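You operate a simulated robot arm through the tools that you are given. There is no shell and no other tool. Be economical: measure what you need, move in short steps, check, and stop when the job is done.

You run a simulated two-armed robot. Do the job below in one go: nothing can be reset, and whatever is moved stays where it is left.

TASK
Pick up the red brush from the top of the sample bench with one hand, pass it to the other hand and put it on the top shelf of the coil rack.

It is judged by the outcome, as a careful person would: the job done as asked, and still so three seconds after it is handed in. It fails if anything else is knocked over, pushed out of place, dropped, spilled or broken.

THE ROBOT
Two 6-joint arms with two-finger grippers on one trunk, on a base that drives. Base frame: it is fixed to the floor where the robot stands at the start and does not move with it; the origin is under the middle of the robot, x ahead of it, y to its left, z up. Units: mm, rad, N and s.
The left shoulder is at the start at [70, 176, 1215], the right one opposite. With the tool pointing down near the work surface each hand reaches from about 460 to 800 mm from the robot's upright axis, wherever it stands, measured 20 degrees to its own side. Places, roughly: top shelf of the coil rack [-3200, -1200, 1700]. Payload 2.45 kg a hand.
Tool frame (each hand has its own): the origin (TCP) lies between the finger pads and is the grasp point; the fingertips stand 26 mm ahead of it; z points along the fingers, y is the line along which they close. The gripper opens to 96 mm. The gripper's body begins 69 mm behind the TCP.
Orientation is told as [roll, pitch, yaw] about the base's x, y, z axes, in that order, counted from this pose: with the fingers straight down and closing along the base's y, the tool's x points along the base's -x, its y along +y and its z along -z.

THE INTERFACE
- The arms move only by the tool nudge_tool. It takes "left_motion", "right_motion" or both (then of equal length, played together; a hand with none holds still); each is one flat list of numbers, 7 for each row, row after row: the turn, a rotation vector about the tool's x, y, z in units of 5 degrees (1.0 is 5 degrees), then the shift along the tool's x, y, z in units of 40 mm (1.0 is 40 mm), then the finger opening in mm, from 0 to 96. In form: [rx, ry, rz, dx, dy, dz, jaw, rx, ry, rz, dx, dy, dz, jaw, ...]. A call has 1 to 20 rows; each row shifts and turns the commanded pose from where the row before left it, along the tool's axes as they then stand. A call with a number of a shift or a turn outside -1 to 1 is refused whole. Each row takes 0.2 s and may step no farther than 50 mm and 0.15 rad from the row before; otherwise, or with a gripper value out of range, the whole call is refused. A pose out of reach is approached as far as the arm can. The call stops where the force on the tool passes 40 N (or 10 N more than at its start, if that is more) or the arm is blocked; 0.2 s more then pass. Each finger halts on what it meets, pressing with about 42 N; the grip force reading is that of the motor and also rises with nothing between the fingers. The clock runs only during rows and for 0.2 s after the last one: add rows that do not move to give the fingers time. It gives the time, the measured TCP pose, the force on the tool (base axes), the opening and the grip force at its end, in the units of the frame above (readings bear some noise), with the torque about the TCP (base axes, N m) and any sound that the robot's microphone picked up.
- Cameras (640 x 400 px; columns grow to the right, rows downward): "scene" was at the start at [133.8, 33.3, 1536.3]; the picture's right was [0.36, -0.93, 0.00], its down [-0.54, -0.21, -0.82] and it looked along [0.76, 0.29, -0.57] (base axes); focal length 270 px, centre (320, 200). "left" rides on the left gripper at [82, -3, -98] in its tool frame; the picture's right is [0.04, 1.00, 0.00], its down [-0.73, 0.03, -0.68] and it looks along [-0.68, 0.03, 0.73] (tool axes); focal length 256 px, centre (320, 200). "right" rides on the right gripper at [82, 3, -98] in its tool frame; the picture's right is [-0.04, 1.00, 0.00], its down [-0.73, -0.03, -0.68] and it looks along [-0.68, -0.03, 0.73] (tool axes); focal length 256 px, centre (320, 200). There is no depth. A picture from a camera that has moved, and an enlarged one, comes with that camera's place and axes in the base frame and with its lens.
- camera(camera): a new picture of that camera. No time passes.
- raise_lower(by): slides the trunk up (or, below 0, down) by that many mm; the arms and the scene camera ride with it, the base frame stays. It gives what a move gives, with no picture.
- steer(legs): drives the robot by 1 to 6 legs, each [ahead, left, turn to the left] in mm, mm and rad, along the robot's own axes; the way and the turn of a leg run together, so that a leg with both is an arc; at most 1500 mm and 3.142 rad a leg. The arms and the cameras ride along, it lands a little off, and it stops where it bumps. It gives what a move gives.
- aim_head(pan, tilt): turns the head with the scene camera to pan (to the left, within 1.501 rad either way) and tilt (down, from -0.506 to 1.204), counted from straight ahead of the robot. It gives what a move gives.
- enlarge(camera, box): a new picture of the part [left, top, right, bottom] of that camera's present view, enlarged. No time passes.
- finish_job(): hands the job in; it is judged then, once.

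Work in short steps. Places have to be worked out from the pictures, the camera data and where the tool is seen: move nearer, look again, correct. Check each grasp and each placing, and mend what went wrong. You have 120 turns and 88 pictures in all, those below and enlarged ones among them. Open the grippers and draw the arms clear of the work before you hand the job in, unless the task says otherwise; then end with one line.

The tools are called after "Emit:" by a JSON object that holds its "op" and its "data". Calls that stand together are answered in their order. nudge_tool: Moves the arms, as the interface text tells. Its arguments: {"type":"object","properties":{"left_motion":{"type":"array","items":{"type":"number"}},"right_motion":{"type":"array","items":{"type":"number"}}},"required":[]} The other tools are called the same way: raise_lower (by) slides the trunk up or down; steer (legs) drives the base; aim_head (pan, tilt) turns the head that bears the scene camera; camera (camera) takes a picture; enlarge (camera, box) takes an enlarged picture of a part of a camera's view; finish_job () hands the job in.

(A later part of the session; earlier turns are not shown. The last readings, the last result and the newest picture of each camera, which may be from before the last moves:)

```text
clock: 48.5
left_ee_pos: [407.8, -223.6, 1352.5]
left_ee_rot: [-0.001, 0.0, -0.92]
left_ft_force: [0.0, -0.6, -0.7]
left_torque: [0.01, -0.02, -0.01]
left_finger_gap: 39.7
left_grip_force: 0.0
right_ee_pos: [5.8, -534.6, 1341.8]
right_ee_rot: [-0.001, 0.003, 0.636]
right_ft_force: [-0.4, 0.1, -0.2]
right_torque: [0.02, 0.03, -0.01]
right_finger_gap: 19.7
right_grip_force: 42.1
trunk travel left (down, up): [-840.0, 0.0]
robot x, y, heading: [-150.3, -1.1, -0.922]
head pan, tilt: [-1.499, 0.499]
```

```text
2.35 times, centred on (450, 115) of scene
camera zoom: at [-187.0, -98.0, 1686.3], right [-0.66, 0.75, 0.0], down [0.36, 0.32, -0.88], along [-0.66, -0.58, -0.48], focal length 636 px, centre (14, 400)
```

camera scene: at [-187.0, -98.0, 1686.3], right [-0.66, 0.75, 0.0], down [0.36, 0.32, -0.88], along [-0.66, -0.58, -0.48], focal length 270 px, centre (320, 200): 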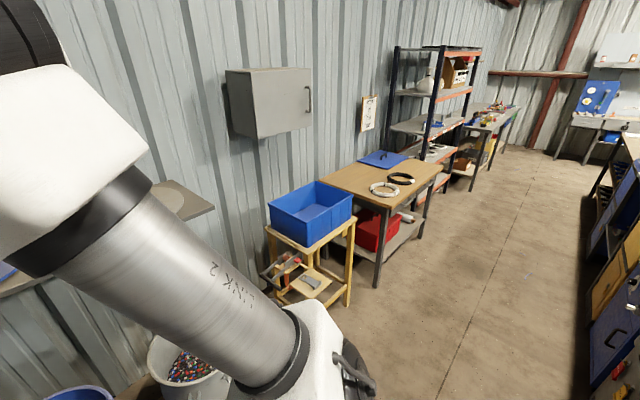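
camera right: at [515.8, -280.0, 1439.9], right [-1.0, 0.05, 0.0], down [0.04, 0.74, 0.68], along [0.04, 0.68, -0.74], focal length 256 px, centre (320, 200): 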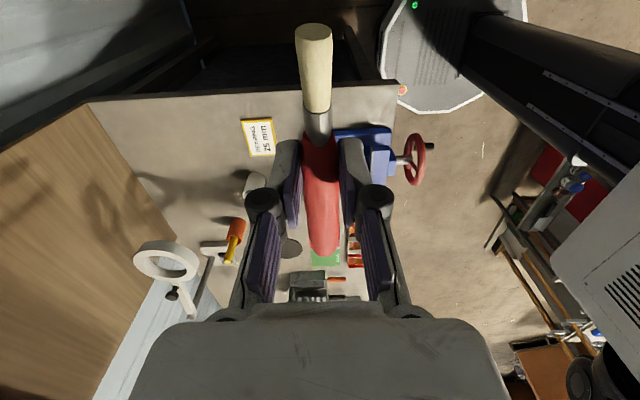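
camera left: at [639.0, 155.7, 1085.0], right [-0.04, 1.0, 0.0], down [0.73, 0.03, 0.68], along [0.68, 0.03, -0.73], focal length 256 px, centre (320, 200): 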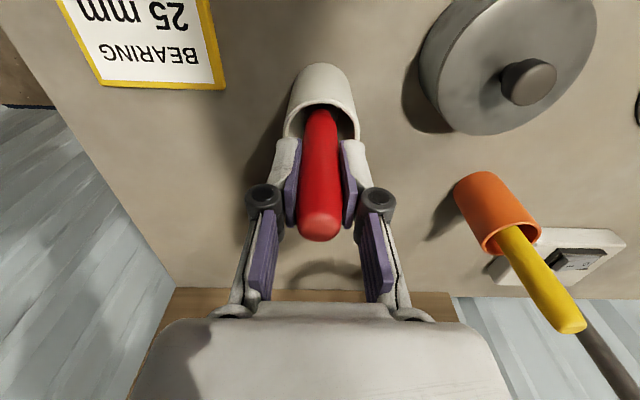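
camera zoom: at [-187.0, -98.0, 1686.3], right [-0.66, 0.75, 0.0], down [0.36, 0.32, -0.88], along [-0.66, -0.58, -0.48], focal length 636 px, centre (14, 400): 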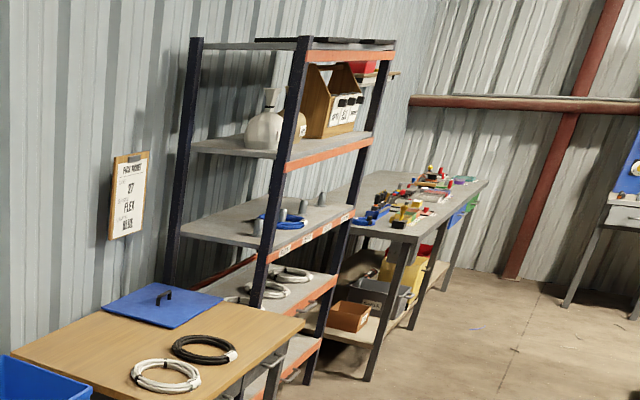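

The rack's top shelf spans about x −3740 to −2660 and y −1390 to −1000 at z≈1700, and it's open above. The aisle is clear between y≈−800 and 470. I'll turn to face −x.

Emit:
{"op": "steer", "data": {"legs": [[0, 0, -2.22]]}}

Emit:
{"op": "aim_head", "data": {"pan": 0, "tilt": 0.4}}

Emit:
{"op": "camera", "data": {"camera": "scene"}}

```text
clock: 54.3
left_ee_pos: [-679.4, -289.0, 1351.8]
left_ee_rot: [-0.004, 0.0, 3.104]
left_ft_force: [0.4, -0.1, -0.4]
left_torque: [-0.01, -0.02, -0.02]
left_finger_gap: 40.1
left_grip_force: 0.1
right_ee_pos: [-662.2, 219.7, 1341.1]
right_ee_rot: [-0.002, 0.004, -1.623]
right_ft_force: [-0.3, 0.2, 0.0]
right_torque: [0.01, 0.0, -0.01]
right_finger_gap: 19.8
right_grip_force: 42.1
trunk travel left (down, up): [-840.0, 0.0]
robot x, y, heading: [-153.2, 1.7, 3.099]
head pan, tilt: [-1.499, 0.499]
```

```text
clock: 55.9
left_ee_pos: [-678.8, -287.9, 1352.0]
left_ee_rot: [-0.002, 0.0, 3.102]
left_ft_force: [-1.0, -0.5, 0.1]
left_torque: [-0.01, 0.02, 0.01]
left_finger_gap: 39.9
left_grip_force: 0.0
right_ee_pos: [-662.3, 220.5, 1341.4]
right_ee_rot: [-0.002, 0.003, -1.623]
right_ft_force: [-0.3, -0.7, -1.1]
right_torque: [0.02, 0.0, 0.01]
right_finger_gap: 19.6
right_grip_force: 42.3
trunk travel left (down, up): [-840.0, 0.0]
robot x, y, heading: [-154.1, -0.6, 3.107]
head pan, tilt: [0.0, 0.4]
```

```text
55 pictures are left
camera scene: at [-292.8, 7.5, 1695.4], right [0.04, 1.0, 0.0], down [0.39, -0.02, -0.92], along [-0.92, 0.04, -0.39], focal length 270 px, centre (320, 200)
```

scene: 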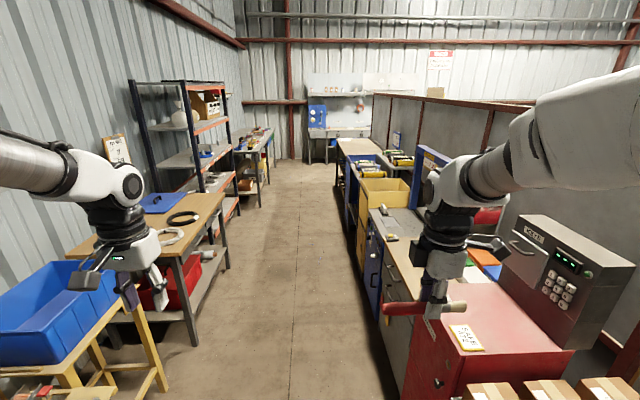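

The aisle ahead is clear. I'll drive 2400 mm along it, shifting about 170 mm toward its centre.

Emit:
{"op": "steer", "data": {"legs": [[1000, 190, 0.035], [1400, 0, 0]]}}

Emit:
{"op": "aim_head", "data": {"pan": 0.7, "tilt": 0.2}}

Emit:
{"op": "camera", "data": {"camera": "scene"}}

```text
clock: 67.9
left_ee_pos: [-3105.3, -453.8, 1353.8]
left_ee_rot: [-0.002, 0.0, 3.137]
left_ft_force: [0.6, -0.2, 0.0]
left_torque: [-0.02, 0.0, 0.02]
left_finger_gap: 40.1
left_grip_force: 0.1
right_ee_pos: [-3103.8, 53.8, 1341.3]
right_ee_rot: [0.0, 0.004, -1.591]
right_ft_force: [0.2, -0.5, -0.5]
right_torque: [0.04, 0.0, 0.01]
right_finger_gap: 19.4
right_grip_force: 42.3
trunk travel left (down, up): [-840.0, 0.0]
robot x, y, heading: [-2587.2, -150.9, 3.128]
head pan, tilt: [0.0, 0.4]
```

```text
clock: 68.9
left_ee_pos: [-3105.8, -453.3, 1352.2]
left_ee_rot: [-0.002, 0.001, 3.135]
left_ft_force: [0.7, -1.1, -0.3]
left_torque: [-0.04, 0.01, -0.01]
left_finger_gap: 39.8
left_grip_force: 0.0
right_ee_pos: [-3104.4, 53.1, 1342.9]
right_ee_rot: [-0.002, 0.005, -1.592]
right_ft_force: [-0.7, -0.7, -0.3]
right_torque: [-0.01, 0.0, 0.01]
right_finger_gap: 19.6
right_grip_force: 42.0
trunk travel left (down, up): [-840.0, 0.0]
robot x, y, heading: [-2584.7, -151.1, 3.137]
head pan, tilt: [0.7, 0.201]
```

```text
54 pictures are left
camera scene: at [-2707.5, -206.2, 1713.9], right [-0.64, 0.77, 0.0], down [0.15, 0.13, -0.98], along [-0.75, -0.63, -0.2], focal length 270 px, centre (320, 200)
```

scene: 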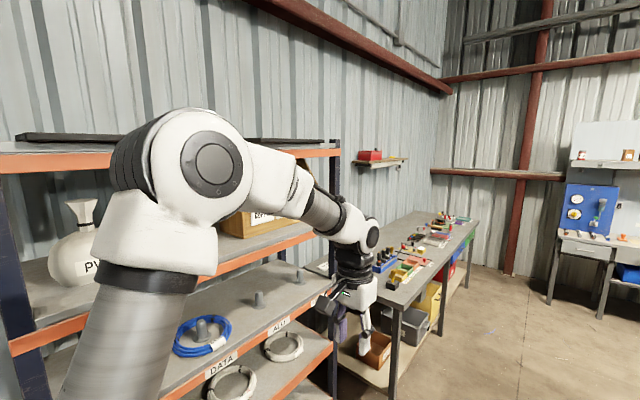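

The rack is ahead on the left, and its top shelf surface is at about z≈1715. I'll drive 420 mm further, then turn left to face the rack.

Emit:
{"op": "steer", "data": {"legs": [[420, 0, 0], [0, 0, 1.575]]}}

Emit:
{"op": "aim_head", "data": {"pan": 0, "tilt": 0.1}}

Emit:
{"op": "camera", "data": {"camera": "scene"}}

```text
clock: 75.4
left_ee_pos: [-2683.2, -655.8, 1353.2]
left_ee_rot: [-0.001, -0.002, -1.543]
left_ft_force: [0.3, 0.0, 0.4]
left_torque: [-0.04, 0.03, 0.0]
left_finger_gap: 40.0
left_grip_force: 0.0
right_ee_pos: [-3192.3, -673.8, 1341.4]
right_ee_rot: [-0.002, 0.002, 0.015]
right_ft_force: [0.4, -0.6, -0.2]
right_torque: [0.03, -0.01, -0.01]
right_finger_gap: 19.4
right_grip_force: 41.5
trunk travel left (down, up): [-840.0, 0.0]
robot x, y, heading: [-3009.1, -146.0, -1.545]
head pan, tilt: [0.7, 0.201]
```

```text
clock: 76.5
left_ee_pos: [-2683.7, -655.1, 1351.7]
left_ee_rot: [0.0, 0.0, -1.543]
left_ft_force: [-0.4, 0.1, -0.4]
left_torque: [-0.01, 0.0, 0.0]
left_finger_gap: 39.8
left_grip_force: 0.0
right_ee_pos: [-3191.7, -672.8, 1341.1]
right_ee_rot: [-0.002, 0.003, 0.015]
right_ft_force: [0.4, -0.9, -0.4]
right_torque: [-0.01, -0.02, 0.01]
right_finger_gap: 19.4
right_grip_force: 42.1
trunk travel left (down, up): [-840.0, 0.0]
robot x, y, heading: [-3007.8, -147.1, -1.542]
head pan, tilt: [0.0, 0.099]
```

```text
53 pictures are left
camera scene: at [-3002.1, -288.9, 1723.3], right [-1.0, -0.03, 0.0], down [0.0, 0.1, -0.99], along [0.03, -0.99, -0.1], focal length 270 px, centre (320, 200)
```

scene: 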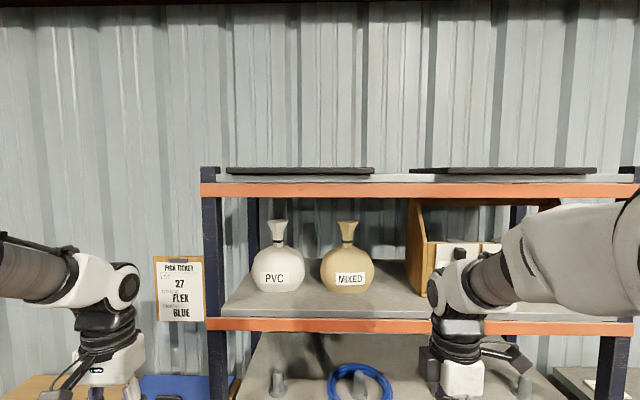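

The top shelf carries two low dark mats or trays with bare shelf between them. I'll raise the left hand so its camera can look down on the shelf.

Emit:
{"op": "nudge_tool", "data": {"left_motion": [0, 0, 0, 0, 0, -1, 40, 0, 0, 0, 0, 0, -1, 40, 0, 0, 0, 0, 0, -1, 40, 0, 0, 0, 0, 0, -1, 40, 0, 0, 0, 0, 0, -1, 40, 0, 0, 0, 0, 0, -1, 40, 0, 0, 0, 0, 0, -1, 40, 0, 0, 0, 0, 0, -1, 40, 0, 0, 0, 0, 0, -1, 40, 0, 0, 0, 0, 0, -1, 40, 0, 0, 0, 0, 0, 0, 40]}}

Emit:
{"op": "camera", "data": {"camera": "left"}}

```text
clock: 78.9
left_ee_pos: [-2689.4, -618.3, 1657.7]
left_ee_rot: [0.002, -0.003, -1.542]
left_ft_force: [0.3, 0.4, 0.0]
left_torque: [0.0, 0.0, -0.01]
left_finger_gap: 39.9
left_grip_force: 0.1
left hand out of reach, approached as far as the arm can: row 8, 9, 10
right_ee_pos: [-3191.3, -673.9, 1342.5]
right_ee_rot: [-0.001, 0.002, 0.015]
right_ft_force: [0.9, -0.1, 0.0]
right_torque: [0.06, 0.04, 0.01]
right_finger_gap: 19.6
right_grip_force: 42.0
trunk travel left (down, up): [-840.0, 0.0]
robot x, y, heading: [-3006.8, -148.4, -1.544]
head pan, tilt: [0.0, 0.099]
```

```text
52 pictures are left
camera left: at [-2695.1, -537.3, 1756.5], right [1.0, 0.07, 0.0], down [0.05, -0.73, 0.68], along [0.05, -0.68, -0.73], focal length 256 px, centre (320, 200)
```

left: 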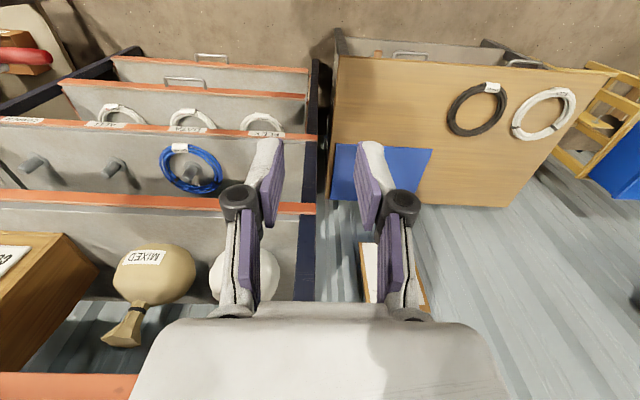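

Straight-down poses run out at z≈1657, so placing needs a forward-pitched tool. The head camera rises when tilted up, so I'll use that for a shallow view over the shelf.

Emit:
{"op": "aim_head", "data": {"pan": 0, "tilt": -0.45}}

Emit:
{"op": "enlarge", "data": {"camera": "scene", "box": [120, 280, 640, 400]}}

```text
clock: 79.8
left_ee_pos: [-2690.3, -617.4, 1657.6]
left_ee_rot: [-0.002, -0.004, -1.543]
left_ft_force: [-0.4, 0.7, 0.4]
left_torque: [-0.02, 0.02, 0.03]
left_finger_gap: 40.2
left_grip_force: 0.0
right_ee_pos: [-3191.6, -673.7, 1341.5]
right_ee_rot: [-0.002, 0.004, 0.014]
right_ft_force: [0.0, 0.0, -0.5]
right_torque: [0.0, 0.03, 0.0]
right_finger_gap: 19.5
right_grip_force: 42.3
trunk travel left (down, up): [-840.0, 0.0]
robot x, y, heading: [-3007.1, -148.6, -1.546]
head pan, tilt: [0.0, -0.45]
```

```text
1.23 times, centred on (380, 340) of scene
camera zoom: at [-3002.7, -266.8, 1769.0], right [-1.0, -0.03, 0.0], down [0.01, -0.43, -0.9], along [0.03, -0.9, 0.43], focal length 333 px, centre (246, 28)
```

zoom: 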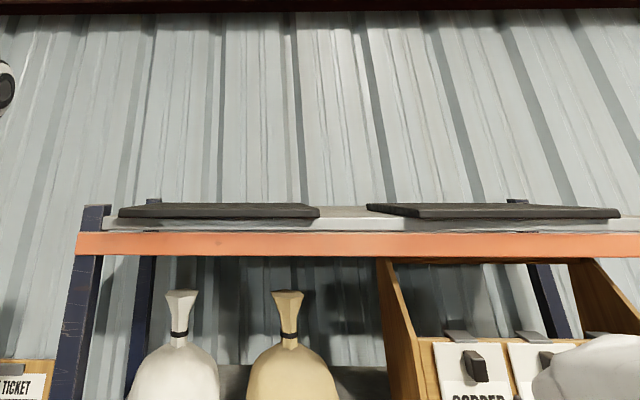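

There are two thin mats set back on the shelf, with bare shelf in front of them and a gap at x≈−3150 to −3340. My target is the bare shelf around [−3240, −1090]. I'll pitch the right tool forward 50° and begin raising it here, clear of the rack.

Emit:
{"op": "nudge_tool", "data": {"right_motion": [1, 0, 0, 0, 0, 0, 5, 1, 0, 0, 0, 0, 0, 5, 1, 0, 0, 0, 0, 0, 5, 1, 0, 0, 0, 0, 0, 5, 1, 0, 0, 0, 0, 0, 5, 1, 0, 0, 0, 0, 0, 5, 1, 0, 0, 0, 0, 0, 5, 1, 0, 0, 0, 0, 0, 5, 1, 0, 0, 0, 0, 0, 5, 1, 0, 0, 0, 0, 0, 5, 0, 0, 0, 0, -0.766, -0.643, 5, 0, 0, 0, 0, -0.766, -0.643, 5, 0, 0, 0, 0, -0.766, -0.643, 5, 0, 0, 0, 0, -0.766, -0.643, 5, 0, 0, 0, 0, -0.766, -0.643, 5, 0, 0, 0, 0, 0, 0, 5]}}

```text
clock: 83.2
left_ee_pos: [-2690.9, -619.1, 1658.5]
left_ee_rot: [-0.001, -0.004, -1.544]
left_ft_force: [0.8, -0.3, 0.3]
left_torque: [0.02, 0.01, -0.05]
left_finger_gap: 40.2
left_grip_force: 0.0
right_ee_pos: [-3165.6, -791.1, 1566.6]
right_ee_rot: [-0.873, 0.003, 0.014]
right_ft_force: [-0.8, 0.4, -1.6]
right_torque: [0.02, 0.01, -0.01]
right_finger_gap: 19.6
right_grip_force: 41.8
right hand out of reach, approached as far as the arm can: row 7, 9, 10, 11, 12, 13, 14, 15
trunk travel left (down, up): [-840.0, 0.0]
robot x, y, heading: [-3007.1, -148.0, -1.535]
head pan, tilt: [0.0, -0.45]
```

The arm slid outward to stay in reach but holds the 50° pitch. I'll keep raising it.

Emit:
{"op": "nudge_tool", "data": {"right_motion": [0, 0, 0, 0, -0.766, -0.643, 5, 0, 0, 0, 0, -0.766, -0.643, 5, 0, 0, 0, 0, -0.766, -0.643, 5, 0, 0, 0, 0, -0.766, -0.643, 5, 0, 0, 0, 0, -0.766, -0.643, 5, 0, 0, 0, 0, -0.766, -0.643, 5, 0, 0, 0, 0, 0, 0, 5]}}

Emit:
{"op": "camera", "data": {"camera": "scene"}}

Emit:
{"op": "camera", "data": {"camera": "right"}}

```text
clock: 84.8
left_ee_pos: [-2691.8, -614.2, 1659.1]
left_ee_rot: [0.0, -0.006, -1.543]
left_ft_force: [0.7, 0.7, -0.6]
left_torque: [-0.02, 0.0, -0.01]
left_finger_gap: 40.1
left_grip_force: 0.0
right_ee_pos: [-3168.1, -770.7, 1784.1]
right_ee_rot: [-0.873, 0.001, 0.015]
right_ft_force: [0.5, 0.1, 1.2]
right_torque: [0.03, 0.03, -0.03]
right_finger_gap: 19.6
right_grip_force: 41.7
right hand out of reach, approached as far as the arm can: row 6
trunk travel left (down, up): [-840.0, 0.0]
robot x, y, heading: [-3005.4, -149.7, -1.545]
head pan, tilt: [0.0, -0.45]
```

```text
50 pictures are left
camera scene: at [-3003.0, -263.3, 1769.3], right [-1.0, -0.03, 0.0], down [0.01, -0.44, -0.9], along [0.03, -0.9, 0.44], focal length 270 px, centre (320, 200)
```

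scene: 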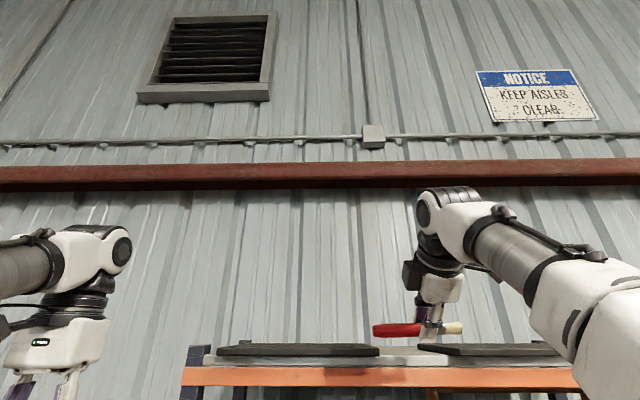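

```text
49 pictures are left
camera right: at [-3250.6, -694.4, 1844.1], right [0.03, 0.64, -0.77], down [0.73, 0.51, 0.46], along [0.69, -0.57, -0.45], focal length 256 px, centre (320, 200)
```

right: 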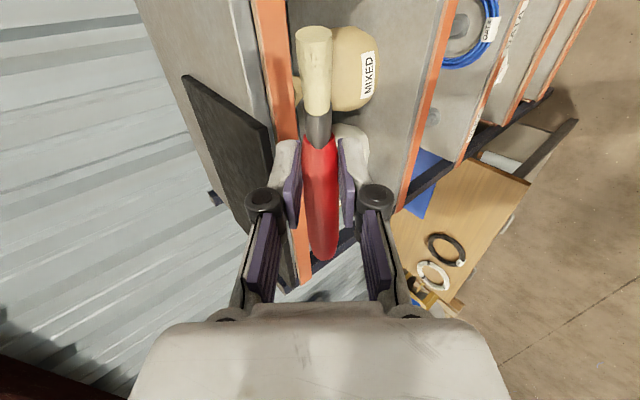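

The 50° pitched pose at z≈1784 works, and the right camera sees the shelf. The mats seem to reach nearly to the front edge. I'll shift the hand 120 mm to the right to measure the gap properly.

Emit:
{"op": "nudge_tool", "data": {"right_motion": [0, 0, 0, 1, 0, 0, 5, 0, 0, 0, 1, 0, 0, 5, 0, 0, 0, 1, 0, 0, 5, 0, 0, 0, 0, 0, 0, 5]}}

Emit:
{"op": "camera", "data": {"camera": "right"}}

```text
clock: 85.8
left_ee_pos: [-2689.3, -618.4, 1656.4]
left_ee_rot: [-0.001, -0.002, -1.544]
left_ft_force: [0.1, 0.2, 0.0]
left_torque: [0.05, 0.02, 0.02]
left_finger_gap: 40.0
left_grip_force: 0.0
right_ee_pos: [-3287.3, -780.3, 1781.5]
right_ee_rot: [-0.873, 0.004, 0.016]
right_ft_force: [-0.9, 0.3, -0.9]
right_torque: [0.0, 0.02, 0.0]
right_finger_gap: 19.3
right_grip_force: 41.8
trunk travel left (down, up): [-840.0, 0.0]
robot x, y, heading: [-3008.7, -149.3, -1.543]
head pan, tilt: [0.0, -0.45]
```

```text
48 pictures are left
camera right: at [-3368.3, -703.5, 1841.6], right [0.03, 0.64, -0.77], down [0.73, 0.51, 0.46], along [0.69, -0.57, -0.45], focal length 256 px, centre (320, 200)
```

right: 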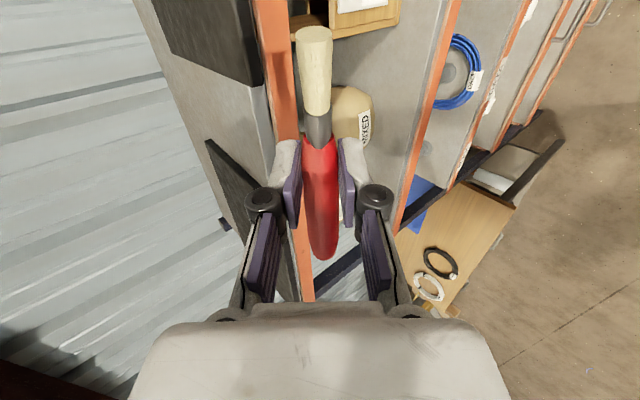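

The bare gap between the mats is about 170 mm wide (x −3268 to −3095), starting at the front edge y≈−970. I'll lay the brush there diagonally. First I draw the left arm back and out to the left, so I can drive closer safely.

Emit:
{"op": "nudge_tool", "data": {"left_motion": [0, 0, 0, 0.5, 0.3, 0.5, 40, 0, 0, 0, 0.6, 0.6, 0.5, 40, 0, 0, 0, 0.6, 0.8, 0.5, 40, 0, 0, 0, 0.7, 0.8, 0.4, 40, 0, 0, 0, 0.7, 0.8, 0.4, 40, 0, 0, 0, 0.7, 0.8, 0.2, 40, 0, 0, 0, 0.7, 0.7, 0, 40, 0, 0, 0, 0.7, 0.3, 0, 40, 0, 0, 0, 0, 0, 0, 40]}}

Emit:
{"op": "aim_head", "data": {"pan": 0.5, "tilt": 0.3}}

Emit:
{"op": "camera", "data": {"camera": "scene"}}

```text
clock: 87.8
left_ee_pos: [-2454.3, -541.9, 1620.0]
left_ee_rot: [-0.001, 0.002, -1.541]
left_ft_force: [0.6, -0.3, 0.1]
left_torque: [0.0, 0.02, -0.01]
left_finger_gap: 39.9
left_grip_force: 0.1
left hand out of reach, approached as far as the arm can: row 2, 3, 4, 5, 6, 7, 8
right_ee_pos: [-3287.7, -780.9, 1780.5]
right_ee_rot: [-0.872, 0.002, 0.015]
right_ft_force: [0.3, 0.2, 0.0]
right_torque: [-0.02, 0.0, -0.04]
right_finger_gap: 19.9
right_grip_force: 41.9
trunk travel left (down, up): [-840.0, 0.0]
robot x, y, heading: [-3007.2, -148.0, -1.54]
head pan, tilt: [0.0, -0.45]
```

```text
clock: 88.9
left_ee_pos: [-2454.4, -541.2, 1618.5]
left_ee_rot: [0.0, 0.002, -1.543]
left_ft_force: [1.0, 0.2, 0.2]
left_torque: [-0.03, 0.02, -0.03]
left_finger_gap: 39.9
left_grip_force: 0.2
right_ee_pos: [-3286.5, -780.0, 1781.1]
right_ee_rot: [-0.873, 0.003, 0.015]
right_ft_force: [-0.3, -0.5, -1.3]
right_torque: [0.0, 0.03, 0.01]
right_finger_gap: 19.4
right_grip_force: 42.3
trunk travel left (down, up): [-840.0, 0.0]
robot x, y, heading: [-3008.4, -149.1, -1.542]
head pan, tilt: [0.499, 0.3]
```

```text
47 pictures are left
camera scene: at [-2957.7, -277.1, 1704.8], right [-0.86, -0.5, 0.0], down [-0.15, 0.25, -0.96], along [0.48, -0.83, -0.29], focal length 270 px, centre (320, 200)
```

scene: 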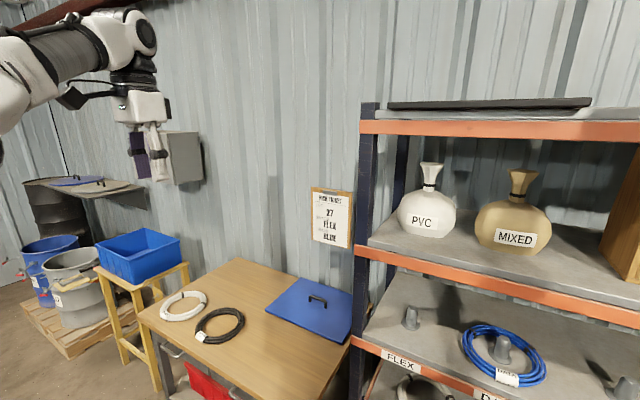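

The left arm is clear of the rack end. Now I'll yaw the right tool 45° to the left and steepen the pitch to about 40°, still in front of the rack.

Emit:
{"op": "nudge_tool", "data": {"right_motion": [0, -0.766, -0.643, 0, 0, 0, 5, 0, -0.766, -0.643, 0, 0, 0, 5, 0, -0.766, -0.643, 0, 0, 0, 5, 0, -0.766, -0.643, 0, 0, 0, 5, 0, -0.766, -0.643, 0, 0, 0, 5, 0, -0.766, -0.643, 0, 0, 0, 5, 0, -0.766, -0.643, 0, 0, 0, 5, 0, -0.766, -0.643, 0, 0, 0, 5, 0, -0.766, -0.643, 0, 0, 0, 5, -1, 0, 0, 0, 0, 0, 5, -1, 0, 0, 0, 0, 0, 5, 0, 0, 0, 0, 0, 0, 5]}}

Emit:
{"op": "camera", "data": {"camera": "right"}}

```text
clock: 91.5
left_ee_pos: [-2455.3, -541.4, 1620.9]
left_ee_rot: [-0.001, 0.002, -1.543]
left_ft_force: [-0.3, 0.0, 0.0]
left_torque: [0.02, 0.0, 0.03]
left_finger_gap: 39.9
left_grip_force: 0.0
right_ee_pos: [-3283.3, -754.6, 1745.7]
right_ee_rot: [-0.828, 0.002, 0.758]
right_ft_force: [-0.5, -0.7, -0.4]
right_torque: [0.03, -0.01, 0.01]
right_finger_gap: 19.3
right_grip_force: 42.1
right hand out of reach, approached as far as the arm can: row 4, 5, 6, 7, 8, 9, 10, 11
trunk travel left (down, up): [-840.0, 0.0]
robot x, y, heading: [-3006.9, -148.6, -1.535]
head pan, tilt: [0.499, 0.3]
```

```text
46 pictures are left
camera right: at [-3393.0, -755.3, 1809.9], right [-0.44, 0.52, -0.74], down [0.2, 0.85, 0.48], along [0.88, 0.06, -0.48], focal length 256 px, centre (320, 200)
```

right: 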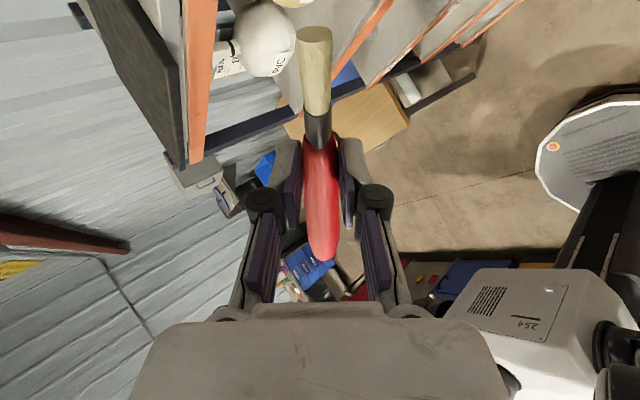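

The pose (pitch 47°, yaw 43°) holds but is near the reach limit. I'll shift it 90 mm left and try for 30 mm more height, which should be less stretched.

Emit:
{"op": "nudge_tool", "data": {"right_motion": [0, 0, 0, -0.563, -0.544, 0.223, 5, 0, 0, 0, -0.563, -0.544, 0.223, 5, 0, 0, 0, -0.563, -0.544, 0.223, 5, 0, 0, 0, 0, 0, 0, 5]}}

```text
clock: 92.5
left_ee_pos: [-2454.2, -543.0, 1619.5]
left_ee_rot: [-0.001, 0.004, -1.542]
left_ft_force: [-0.6, 0.7, 0.3]
left_torque: [0.03, 0.0, -0.02]
left_finger_gap: 39.8
left_grip_force: 0.0
right_ee_pos: [-3200.2, -747.0, 1757.1]
right_ee_rot: [-0.785, 0.0, 0.759]
right_ft_force: [0.0, 0.5, -0.5]
right_torque: [0.01, 0.01, 0.0]
right_finger_gap: 19.3
right_grip_force: 42.3
right hand out of reach, approached as far as the arm can: row 1, 3
trunk travel left (down, up): [-840.0, 0.0]
robot x, y, heading: [-3009.6, -148.2, -1.548]
head pan, tilt: [0.499, 0.3]
```

TCP is at z=1757, so the fingertips would clear the shelf by about 25 mm. I'll drive ahead 240 mm and check with the cameras.

Emit:
{"op": "steer", "data": {"legs": [[240, 0, 0]]}}

Emit:
{"op": "camera", "data": {"camera": "right"}}

Emit:
{"op": "aim_head", "data": {"pan": -0.3, "tilt": -0.35}}

Emit:
{"op": "camera", "data": {"camera": "scene"}}

```text
clock: 94.3
left_ee_pos: [-2444.2, -781.5, 1619.1]
left_ee_rot: [-0.004, 0.002, -1.54]
left_ft_force: [0.5, 0.9, -0.6]
left_torque: [0.02, -0.01, 0.02]
left_finger_gap: 40.1
left_grip_force: 0.0
right_ee_pos: [-3189.3, -987.9, 1758.2]
right_ee_rot: [-0.784, 0.003, 0.76]
right_ft_force: [-0.3, 0.3, -0.6]
right_torque: [-0.02, 0.01, -0.01]
right_finger_gap: 19.4
right_grip_force: 42.0
trunk travel left (down, up): [-840.0, 0.0]
robot x, y, heading: [-2996.4, -390.9, -1.539]
head pan, tilt: [0.499, 0.3]
```

```text
45 pictures are left
camera right: at [-3297.3, -991.5, 1825.6], right [-0.46, 0.54, -0.71], down [0.22, 0.84, 0.5], along [0.86, 0.08, -0.5], focal length 256 px, centre (320, 200)
```

right: 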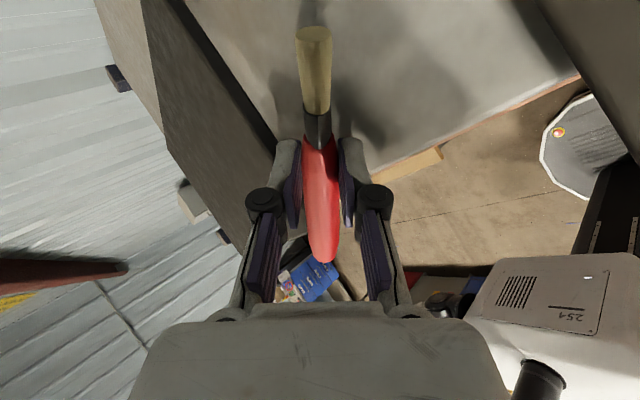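

```text
clock: 95.5
left_ee_pos: [-2445.0, -782.3, 1619.6]
left_ee_rot: [-0.001, 0.002, -1.54]
left_ft_force: [0.0, -0.4, 0.5]
left_torque: [0.04, -0.01, 0.03]
left_finger_gap: 40.0
left_grip_force: 0.0
right_ee_pos: [-3190.6, -989.7, 1758.3]
right_ee_rot: [-0.786, 0.004, 0.76]
right_ft_force: [0.8, 0.9, -0.3]
right_torque: [0.02, 0.03, 0.03]
right_finger_gap: 19.4
right_grip_force: 41.8
trunk travel left (down, up): [-840.0, 0.0]
robot x, y, heading: [-2997.3, -393.7, -1.536]
head pan, tilt: [-0.3, -0.351]
```

```text
44 pictures are left
camera scene: at [-3017.1, -514.4, 1761.8], right [-0.96, 0.26, 0.0], down [-0.09, -0.33, -0.94], along [-0.25, -0.91, 0.34], focal length 270 px, centre (320, 200)
```

scene: 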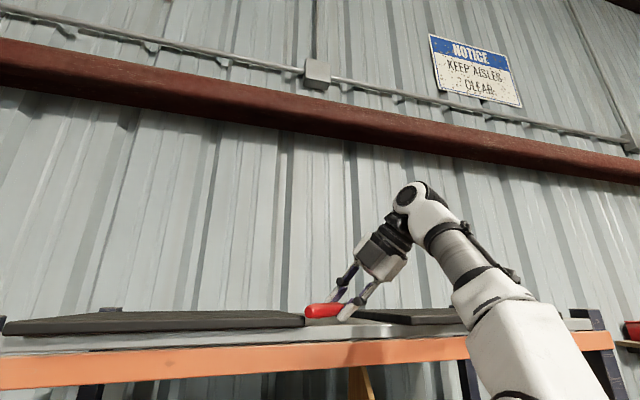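

The measurements agree: left mat edge at x≈−3091 and shelf front edge at y≈−967. The brush is over the bare gap. I'll drive 105 mm further ahead.

Emit:
{"op": "steer", "data": {"legs": [[105, 0, 0]]}}

Emit:
{"op": "camera", "data": {"camera": "right"}}

Emit:
{"op": "camera", "data": {"camera": "scene"}}

```text
clock: 96.6
left_ee_pos: [-2440.0, -880.0, 1620.8]
left_ee_rot: [-0.003, -0.003, -1.538]
left_ft_force: [-0.7, 0.8, -0.2]
left_torque: [-0.07, 0.01, 0.0]
left_finger_gap: 39.9
left_grip_force: 0.0
right_ee_pos: [-3184.8, -1085.8, 1759.8]
right_ee_rot: [-0.787, 0.008, 0.761]
right_ft_force: [0.1, 0.3, 0.7]
right_torque: [-0.02, 0.02, -0.04]
right_finger_gap: 19.2
right_grip_force: 41.8
trunk travel left (down, up): [-840.0, 0.0]
robot x, y, heading: [-2997.5, -495.7, -1.542]
head pan, tilt: [-0.3, -0.351]
```

```text
43 pictures are left
camera right: at [-3292.9, -1089.6, 1827.4], right [-0.46, 0.54, -0.71], down [0.22, 0.84, 0.5], along [0.86, 0.08, -0.5], focal length 256 px, centre (320, 200)
```

right: 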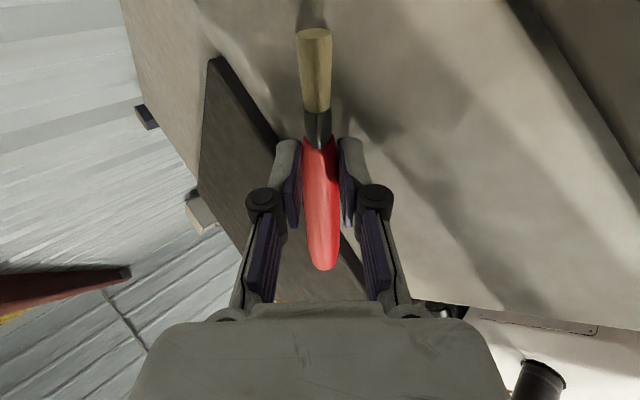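

```text
42 pictures are left
camera scene: at [-3012.2, -610.8, 1762.3], right [-0.96, 0.26, 0.0], down [-0.09, -0.34, -0.94], along [-0.25, -0.9, 0.35], focal length 270 px, centre (320, 200)
```

scene: 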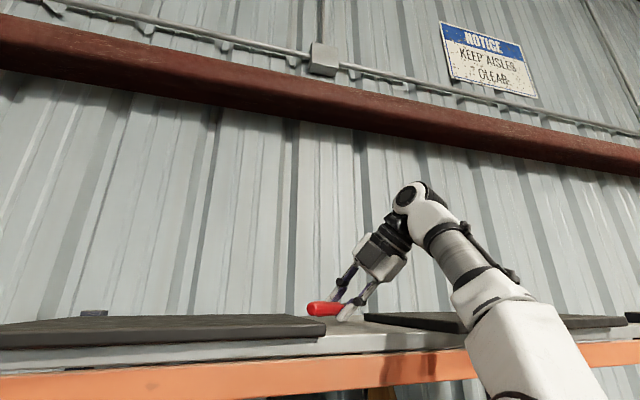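

The brush has over 30 mm of clearance to both mats. I'll lower it 20 mm.

Emit:
{"op": "nudge_tool", "data": {"right_motion": [0, 0, 0, 0, 0.177, 0.177, 5, 0, 0, 0, 0, 0.177, 0.177, 5, 0, 0, 0, 0, 0, 0, 5]}}

Emit:
{"op": "enlarge", "data": {"camera": "scene", "box": [270, 260, 430, 370]}}

```text
clock: 97.4
left_ee_pos: [-2443.1, -883.4, 1621.5]
left_ee_rot: [-0.002, 0.001, -1.538]
left_ft_force: [0.3, -0.1, 0.4]
left_torque: [0.01, -0.02, 0.02]
left_finger_gap: 40.0
left_grip_force: 0.0
right_ee_pos: [-3189.0, -1098.9, 1751.9]
right_ee_rot: [-0.788, 0.004, 0.761]
right_ft_force: [-4.7, 0.1, 16.9]
right_torque: [0.62, -0.91, 0.19]
right_finger_gap: 19.5
right_grip_force: 42.4
right hand out of reach, approached as far as the arm can: row 1, 2
trunk travel left (down, up): [-840.0, 0.0]
robot x, y, heading: [-2999.4, -494.7, -1.534]
head pan, tilt: [-0.3, -0.351]
```

```text
3.64 times, centred on (350, 315) of scene
camera zoom: at [-3015.3, -614.5, 1762.2], right [-0.96, 0.26, 0.0], down [-0.09, -0.33, -0.94], along [-0.25, -0.91, 0.34], focal length 983 px, centre (211, -218)
```

zoom: 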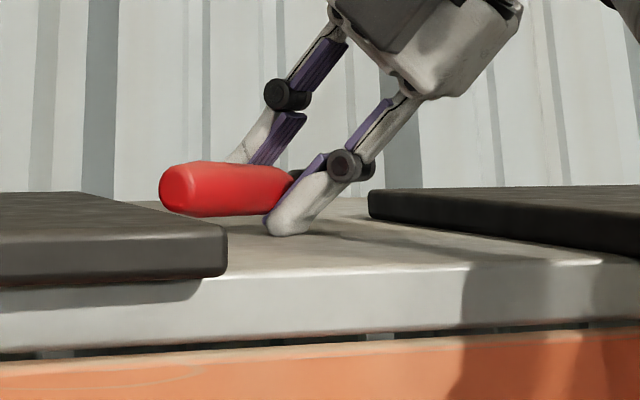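

The lower finger touched the shelf at TCP z=1752, so the shelf is at about 1718, higher than I assumed. That narrows the gap to roughly 140 mm, with the handle end over the left mat's edge. I'll lift slightly and yaw a further 15°.

Emit:
{"op": "nudge_tool", "data": {"right_motion": [0, 0, 0, 0, -0.16, -0.16, 5, 0, -0.707, -0.707, 0, 0, 0, 5, 0, -0.707, -0.707, 0, 0, 0, 5, 0, -0.707, -0.707, 0, 0, 0, 5, 0, 0, 0, 0, 0, 0, 5]}}

Emit:
{"op": "enlarge", "data": {"camera": "scene", "box": [270, 260, 430, 370]}}

Emit:
{"op": "camera", "data": {"camera": "right"}}

```text
clock: 98.1
left_ee_pos: [-2442.3, -884.2, 1618.8]
left_ee_rot: [-0.002, 0.003, -1.537]
left_ft_force: [0.8, 0.3, -0.2]
left_torque: [0.04, 0.01, 0.01]
left_finger_gap: 40.0
left_grip_force: 0.0
right_ee_pos: [-3188.2, -1094.1, 1751.8]
right_ee_rot: [-0.797, 0.012, 0.85]
right_ft_force: [-1.2, -4.4, 9.2]
right_torque: [-0.09, -0.08, -0.06]
right_finger_gap: 19.3
right_grip_force: 42.3
right hand out of reach, approached as far as the arm can: row 1, 2, 3
trunk travel left (down, up): [-840.0, 0.0]
robot x, y, heading: [-2997.2, -496.4, -1.537]
head pan, tilt: [-0.3, -0.351]
stopped in row 3 (right hand): the force on the tool passed its limit at 49 N (the readings are from after the stop); the commanded pose is now the measured one
```

```text
3.64 times, centred on (350, 315) of scene
camera zoom: at [-3013.6, -618.2, 1761.5], right [-0.96, 0.26, 0.0], down [-0.09, -0.33, -0.94], along [-0.25, -0.91, 0.34], focal length 983 px, centre (211, -218)
```

zoom: 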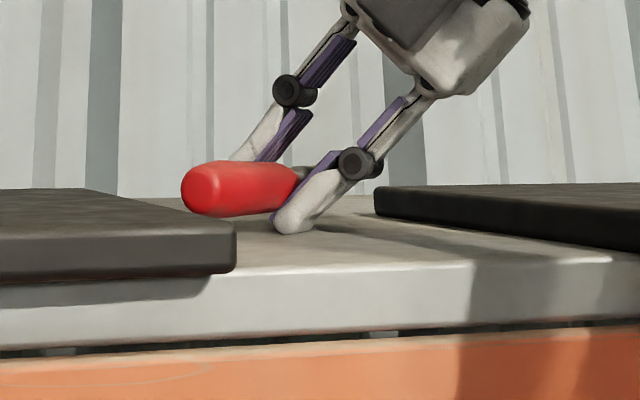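

```text
39 pictures are left
camera right: at [-3295.3, -1108.1, 1819.1], right [-0.51, 0.48, -0.72], down [0.14, 0.86, 0.49], along [0.85, 0.15, -0.5], focal length 256 px, centre (320, 200)
```

right: 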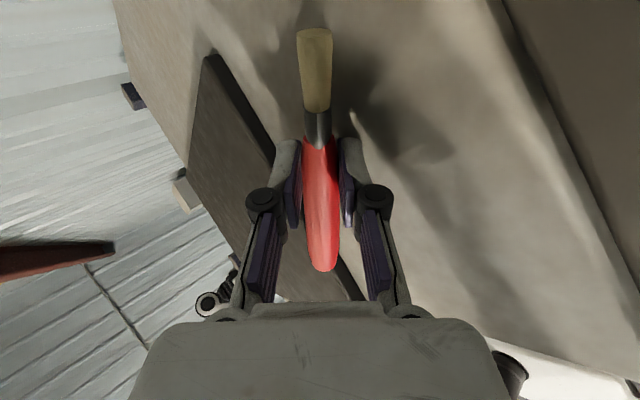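

The arm sagged down at full stretch and pressed on the shelf. I'll retract 30 mm along the tool axis (up and back) to free it.

Emit:
{"op": "nudge_tool", "data": {"right_motion": [0, 0, 0, 0, -0.1, -0.4, 5, 0, 0, 0, 0, -0.1, -0.4, 5, 0, 0, 0, 0, 0, 0, 5]}}

```text
clock: 98.9
left_ee_pos: [-2440.6, -887.4, 1619.4]
left_ee_rot: [-0.003, 0.001, -1.538]
left_ft_force: [-0.5, -0.3, -0.5]
left_torque: [-0.01, -0.01, 0.03]
left_finger_gap: 39.9
left_grip_force: 0.0
right_ee_pos: [-3197.8, -1080.7, 1761.2]
right_ee_rot: [-0.795, 0.01, 0.855]
right_ft_force: [0.1, 0.8, -0.5]
right_torque: [0.02, 0.01, -0.01]
right_finger_gap: 19.4
right_grip_force: 42.3
right hand out of reach, approached as far as the arm can: row 1, 2
trunk travel left (down, up): [-840.0, 0.0]
robot x, y, heading: [-2998.7, -496.4, -1.539]
head pan, tilt: [-0.3, -0.351]
```

Free at z=1761. I'll pull the hand 50 mm back toward the robot to gain arm slack, then yaw further left.

Emit:
{"op": "nudge_tool", "data": {"right_motion": [0, 0, 0, -0.47, 0.2, -0.38, 5, 0, 0, 0, -0.47, 0.2, -0.38, 5, 0, 0, 0, 0, 0, 0, 5]}}

Emit:
{"op": "nudge_tool", "data": {"right_motion": [0, -0.707, -0.707, 0, 0, 0, 5, 0, -0.707, -0.707, 0, 0, 0, 5, 0, 0, 0, 0, 0, 0, 5]}}

```text
clock: 99.7
left_ee_pos: [-2440.8, -888.9, 1618.8]
left_ee_rot: [-0.001, 0.003, -1.538]
left_ft_force: [0.0, -0.4, 0.0]
left_torque: [0.04, 0.0, -0.03]
left_finger_gap: 40.0
left_grip_force: 0.1
right_ee_pos: [-3195.8, -1030.5, 1769.1]
right_ee_rot: [-0.795, 0.008, 0.852]
right_ft_force: [-0.9, -0.3, -0.6]
right_torque: [0.05, -0.03, 0.02]
right_finger_gap: 19.3
right_grip_force: 42.2
trunk travel left (down, up): [-840.0, 0.0]
robot x, y, heading: [-2999.9, -497.1, -1.536]
head pan, tilt: [-0.3, -0.351]
```

```text
clock: 100.5
left_ee_pos: [-2440.1, -887.3, 1619.1]
left_ee_rot: [-0.003, 0.001, -1.538]
left_ft_force: [0.5, -0.5, 0.1]
left_torque: [0.03, -0.01, 0.01]
left_finger_gap: 40.2
left_grip_force: 0.0
right_ee_pos: [-3196.0, -1030.3, 1770.5]
right_ee_rot: [-0.793, 0.013, 1.028]
right_ft_force: [0.2, -0.5, -0.7]
right_torque: [-0.03, 0.0, -0.01]
right_finger_gap: 19.2
right_grip_force: 41.9
trunk travel left (down, up): [-840.0, 0.0]
robot x, y, heading: [-2997.6, -498.8, -1.54]
head pan, tilt: [-0.3, -0.351]
```

Yaw is now 59° within reach. I'll drive ahead 60 mm to bring the hand over the shelf again, then look.

Emit:
{"op": "steer", "data": {"legs": [[60, 0, 0]]}}

Emit:
{"op": "camera", "data": {"camera": "right"}}

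Emit:
{"op": "enlarge", "data": {"camera": "scene", "box": [240, 240, 440, 380]}}

```text
clock: 101.5
left_ee_pos: [-2440.3, -930.4, 1625.2]
left_ee_rot: [-0.001, -0.011, -1.538]
left_ft_force: [0.1, 1.0, -0.4]
left_torque: [-0.14, 0.02, -0.02]
left_finger_gap: 40.0
left_grip_force: 0.0
right_ee_pos: [-3196.7, -1070.4, 1778.6]
right_ee_rot: [-0.8, 0.022, 1.028]
right_ft_force: [0.3, 1.5, 0.8]
right_torque: [-0.08, 0.01, -0.08]
right_finger_gap: 19.3
right_grip_force: 42.8
trunk travel left (down, up): [-840.0, 0.0]
robot x, y, heading: [-2995.9, -555.2, -1.537]
head pan, tilt: [-0.3, -0.351]
```

```text
38 pictures are left
camera right: at [-3298.8, -1100.7, 1845.6], right [-0.58, 0.38, -0.72], down [-0.01, 0.88, 0.48], along [0.81, 0.29, -0.51], focal length 256 px, centre (320, 200)
```

right: 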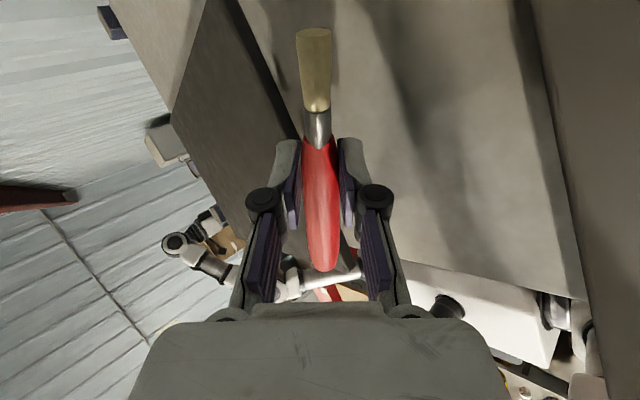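

```text
2.86 times, centred on (340, 310) of scene
camera zoom: at [-3012.3, -660.4, 1763.2], right [-0.96, 0.26, 0.0], down [-0.09, -0.34, -0.94], along [-0.25, -0.9, 0.35], focal length 772 px, centre (263, -114)
```

zoom: 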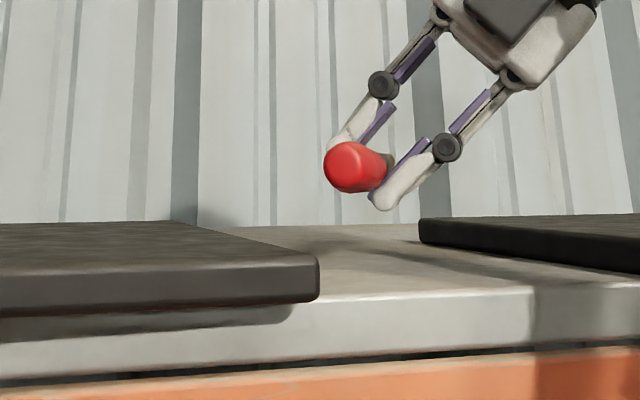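

Both hands moved only about 42 mm and rose slightly, which suggests a sway or a light contact of the base. I'll take a settled reading.

Emit:
{"op": "nudge_tool", "data": {"right_motion": [0, 0, 0, 0, 0, 0, 5, 0, 0, 0, 0, 0, 0, 5, 0, 0, 0, 0, 0, 0, 5]}}

Emit:
{"op": "aim_head", "data": {"pan": 0, "tilt": 1.2}}

Emit:
{"op": "camera", "data": {"camera": "scene"}}

```text
clock: 102.3
left_ee_pos: [-2440.0, -942.1, 1620.7]
left_ee_rot: [-0.002, -0.003, -1.538]
left_ft_force: [0.8, 0.0, -0.9]
left_torque: [-0.03, -0.02, 0.01]
left_finger_gap: 39.9
left_grip_force: 0.1
right_ee_pos: [-3195.4, -1085.1, 1773.3]
right_ee_rot: [-0.794, 0.015, 1.029]
right_ft_force: [1.0, 0.1, 0.1]
right_torque: [0.0, 0.05, -0.01]
right_finger_gap: 19.4
right_grip_force: 41.9
trunk travel left (down, up): [-840.0, 0.0]
robot x, y, heading: [-2993.0, -557.7, -1.533]
head pan, tilt: [-0.3, -0.351]
```

```text
clock: 103.9
left_ee_pos: [-2439.3, -946.3, 1620.7]
left_ee_rot: [-0.002, -0.002, -1.536]
left_ft_force: [0.0, -0.5, -0.2]
left_torque: [0.01, 0.02, 0.01]
left_finger_gap: 40.0
left_grip_force: 0.1
right_ee_pos: [-3194.8, -1089.6, 1773.3]
right_ee_rot: [-0.795, 0.014, 1.026]
right_ft_force: [-0.3, -0.4, -0.1]
right_torque: [-0.01, 0.01, 0.0]
right_finger_gap: 19.6
right_grip_force: 41.9
trunk travel left (down, up): [-840.0, 0.0]
robot x, y, heading: [-2991.4, -553.6, -1.536]
head pan, tilt: [0.0, 1.201]
```

```text
36 pictures are left
camera scene: at [-2989.8, -660.8, 1632.5], right [-1.0, -0.03, 0.0], down [-0.03, 0.93, -0.36], along [0.01, -0.36, -0.93], focal length 270 px, centre (320, 200)
```

scene: 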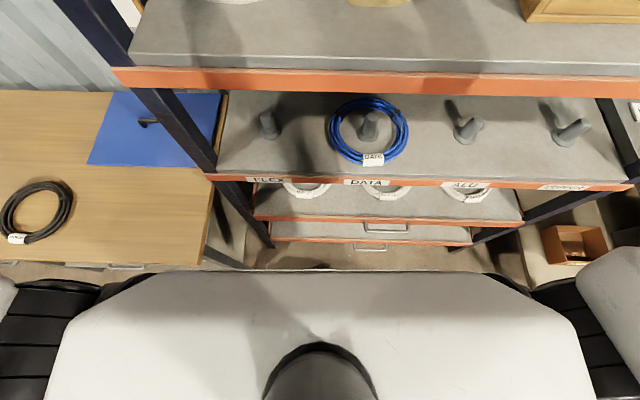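

That was just sway: it has settled at [−3195, −1090, 1773] and nothing is touching below. I'll lower 14 mm and check the height from the scene camera.

Emit:
{"op": "nudge_tool", "data": {"right_motion": [0, 0, 0, 0, 0.125, 0.125, 5, 0, 0, 0, 0, 0.125, 0.125, 5, 0, 0, 0, 0, 0, 0, 5]}}

Emit:
{"op": "aim_head", "data": {"pan": -0.3, "tilt": -0.35}}

Emit:
{"op": "enlarge", "data": {"camera": "scene", "box": [240, 240, 440, 380]}}

```text
clock: 104.7
left_ee_pos: [-2440.3, -946.5, 1619.9]
left_ee_rot: [-0.001, 0.001, -1.538]
left_ft_force: [0.4, -0.1, -0.6]
left_torque: [-0.01, 0.0, 0.0]
left_finger_gap: 40.3
left_grip_force: 0.0
right_ee_pos: [-3196.4, -1088.2, 1758.0]
right_ee_rot: [-0.794, 0.015, 1.029]
right_ft_force: [-0.6, 0.0, -0.2]
right_torque: [0.0, 0.05, 0.02]
right_finger_gap: 19.3
right_grip_force: 41.8
trunk travel left (down, up): [-840.0, 0.0]
robot x, y, heading: [-2990.8, -557.7, -1.538]
head pan, tilt: [0.0, 1.201]
```

```text
clock: 106.3
left_ee_pos: [-2439.7, -946.2, 1619.5]
left_ee_rot: [-0.001, 0.001, -1.538]
left_ft_force: [0.6, -0.4, -0.5]
left_torque: [0.02, 0.02, 0.01]
left_finger_gap: 39.9
left_grip_force: 0.2
right_ee_pos: [-3196.7, -1088.1, 1757.3]
right_ee_rot: [-0.794, 0.014, 1.029]
right_ft_force: [0.0, 1.6, -1.0]
right_torque: [-0.01, 0.02, 0.03]
right_finger_gap: 19.2
right_grip_force: 41.4
trunk travel left (down, up): [-840.0, 0.0]
robot x, y, heading: [-2995.9, -554.9, -1.532]
head pan, tilt: [-0.3, -0.351]
```

```text
2.86 times, centred on (340, 310) of scene
camera zoom: at [-3011.7, -677.5, 1761.7], right [-0.96, 0.26, 0.0], down [-0.09, -0.33, -0.94], along [-0.25, -0.91, 0.34], focal length 772 px, centre (263, -114)
```

zoom: 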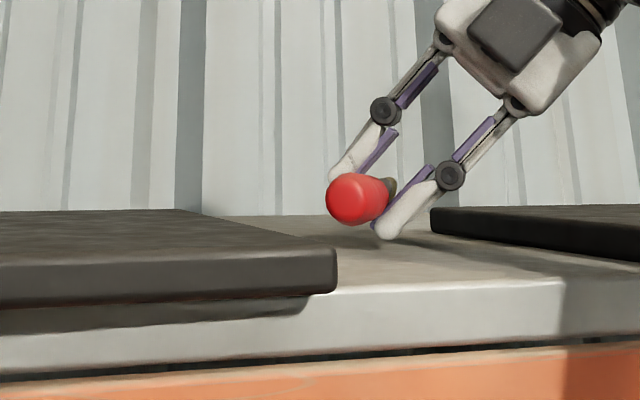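

The brush end has about 15 mm to the left mat edge, and it will slide a little left on release. I'll shift 16 mm right, then steepen the tool by 8°.

Emit:
{"op": "nudge_tool", "data": {"right_motion": [0, 0, 0, 0.2, 0.17, -0.31, 5, -0.8, 0, 0, 0, 0, 0, 5, -0.8, 0, 0, 0, 0, 0, 5, 0, 0, 0, 0, 0, 0, 5]}}

Emit:
{"op": "enlarge", "data": {"camera": "scene", "box": [240, 240, 440, 380]}}

```text
clock: 107.3
left_ee_pos: [-2440.3, -944.7, 1621.3]
left_ee_rot: [-0.004, 0.0, -1.538]
left_ft_force: [0.4, -0.7, -0.4]
left_torque: [0.01, 0.02, 0.01]
left_finger_gap: 40.1
left_grip_force: 0.2
right_ee_pos: [-3203.8, -1097.2, 1752.6]
right_ee_rot: [-0.658, 0.018, 1.026]
right_ft_force: [-6.2, -8.5, 27.8]
right_torque: [-0.03, 0.05, -0.03]
right_finger_gap: 19.4
right_grip_force: 41.5
right hand out of reach, approached as far as the arm can: row 3
trunk travel left (down, up): [-840.0, 0.0]
robot x, y, heading: [-2996.8, -555.5, -1.538]
head pan, tilt: [-0.3, -0.351]
```

```text
2.86 times, centred on (340, 310) of scene
camera zoom: at [-3012.4, -677.0, 1762.3], right [-0.96, 0.26, 0.0], down [-0.09, -0.33, -0.94], along [-0.25, -0.91, 0.34], focal length 772 px, centre (263, -114)
```

zoom: 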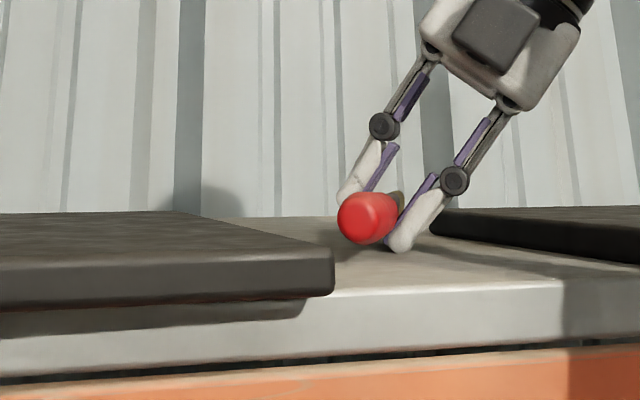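

The lower fingertip is now on the shelf at 28 N and the brush is just above the surface. I'll ease up about 4 mm and open the fingers modestly to release.

Emit:
{"op": "nudge_tool", "data": {"right_motion": [0, 0, 0, 0, -0.06, -0.1, 5, 0, 0, 0, 0, -0.04, -0.06, 24, 0, 0, 0, 0, -0.04, -0.06, 34, 0, 0, 0, 0, 0, 0, 34, 0, 0, 0, 0, 0, 0, 34]}}

Emit:
{"op": "enlarge", "data": {"camera": "scene", "box": [240, 240, 440, 380]}}

Emit:
{"op": "camera", "data": {"camera": "right"}}

```text
clock: 108.5
left_ee_pos: [-2438.5, -943.9, 1620.3]
left_ee_rot: [-0.003, 0.0, -1.538]
left_ft_force: [0.5, -0.3, 0.5]
left_torque: [0.03, 0.02, -0.02]
left_finger_gap: 39.8
left_grip_force: 0.0
right_ee_pos: [-3200.9, -1092.6, 1755.2]
right_ee_rot: [-0.657, 0.014, 1.027]
right_ft_force: [-0.1, 1.0, 2.6]
right_torque: [0.07, -0.03, 0.04]
right_finger_gap: 34.4
right_grip_force: 0.1
right hand out of reach, approached as far as the arm can: row 1, 3
trunk travel left (down, up): [-840.0, 0.0]
robot x, y, heading: [-2995.6, -554.3, -1.534]
head pan, tilt: [-0.3, -0.351]
```

```text
2.86 times, centred on (340, 310) of scene
camera zoom: at [-3011.2, -676.6, 1761.8], right [-0.96, 0.26, 0.0], down [-0.09, -0.33, -0.94], along [-0.25, -0.91, 0.34], focal length 772 px, centre (263, -114)
```

zoom: 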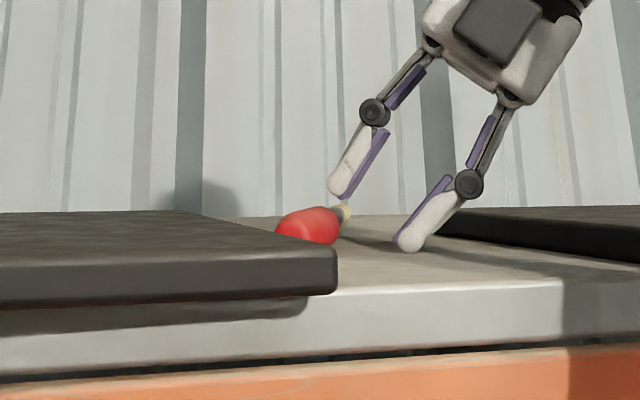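

```text
32 pictures are left
camera right: at [-3296.0, -1128.3, 1831.3], right [-0.66, 0.44, -0.61], down [0.05, 0.84, 0.55], along [0.75, 0.33, -0.58], focal length 256 px, centre (320, 200)
```

right: 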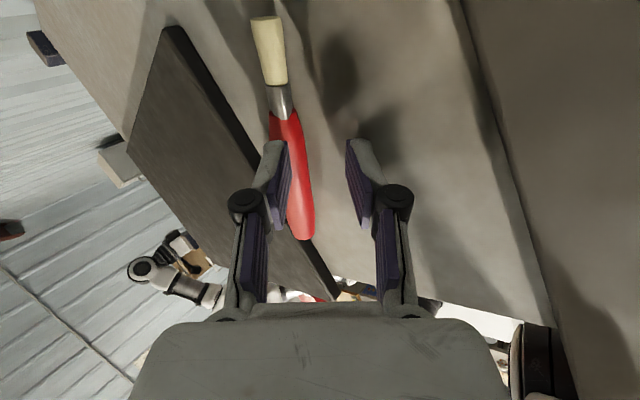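

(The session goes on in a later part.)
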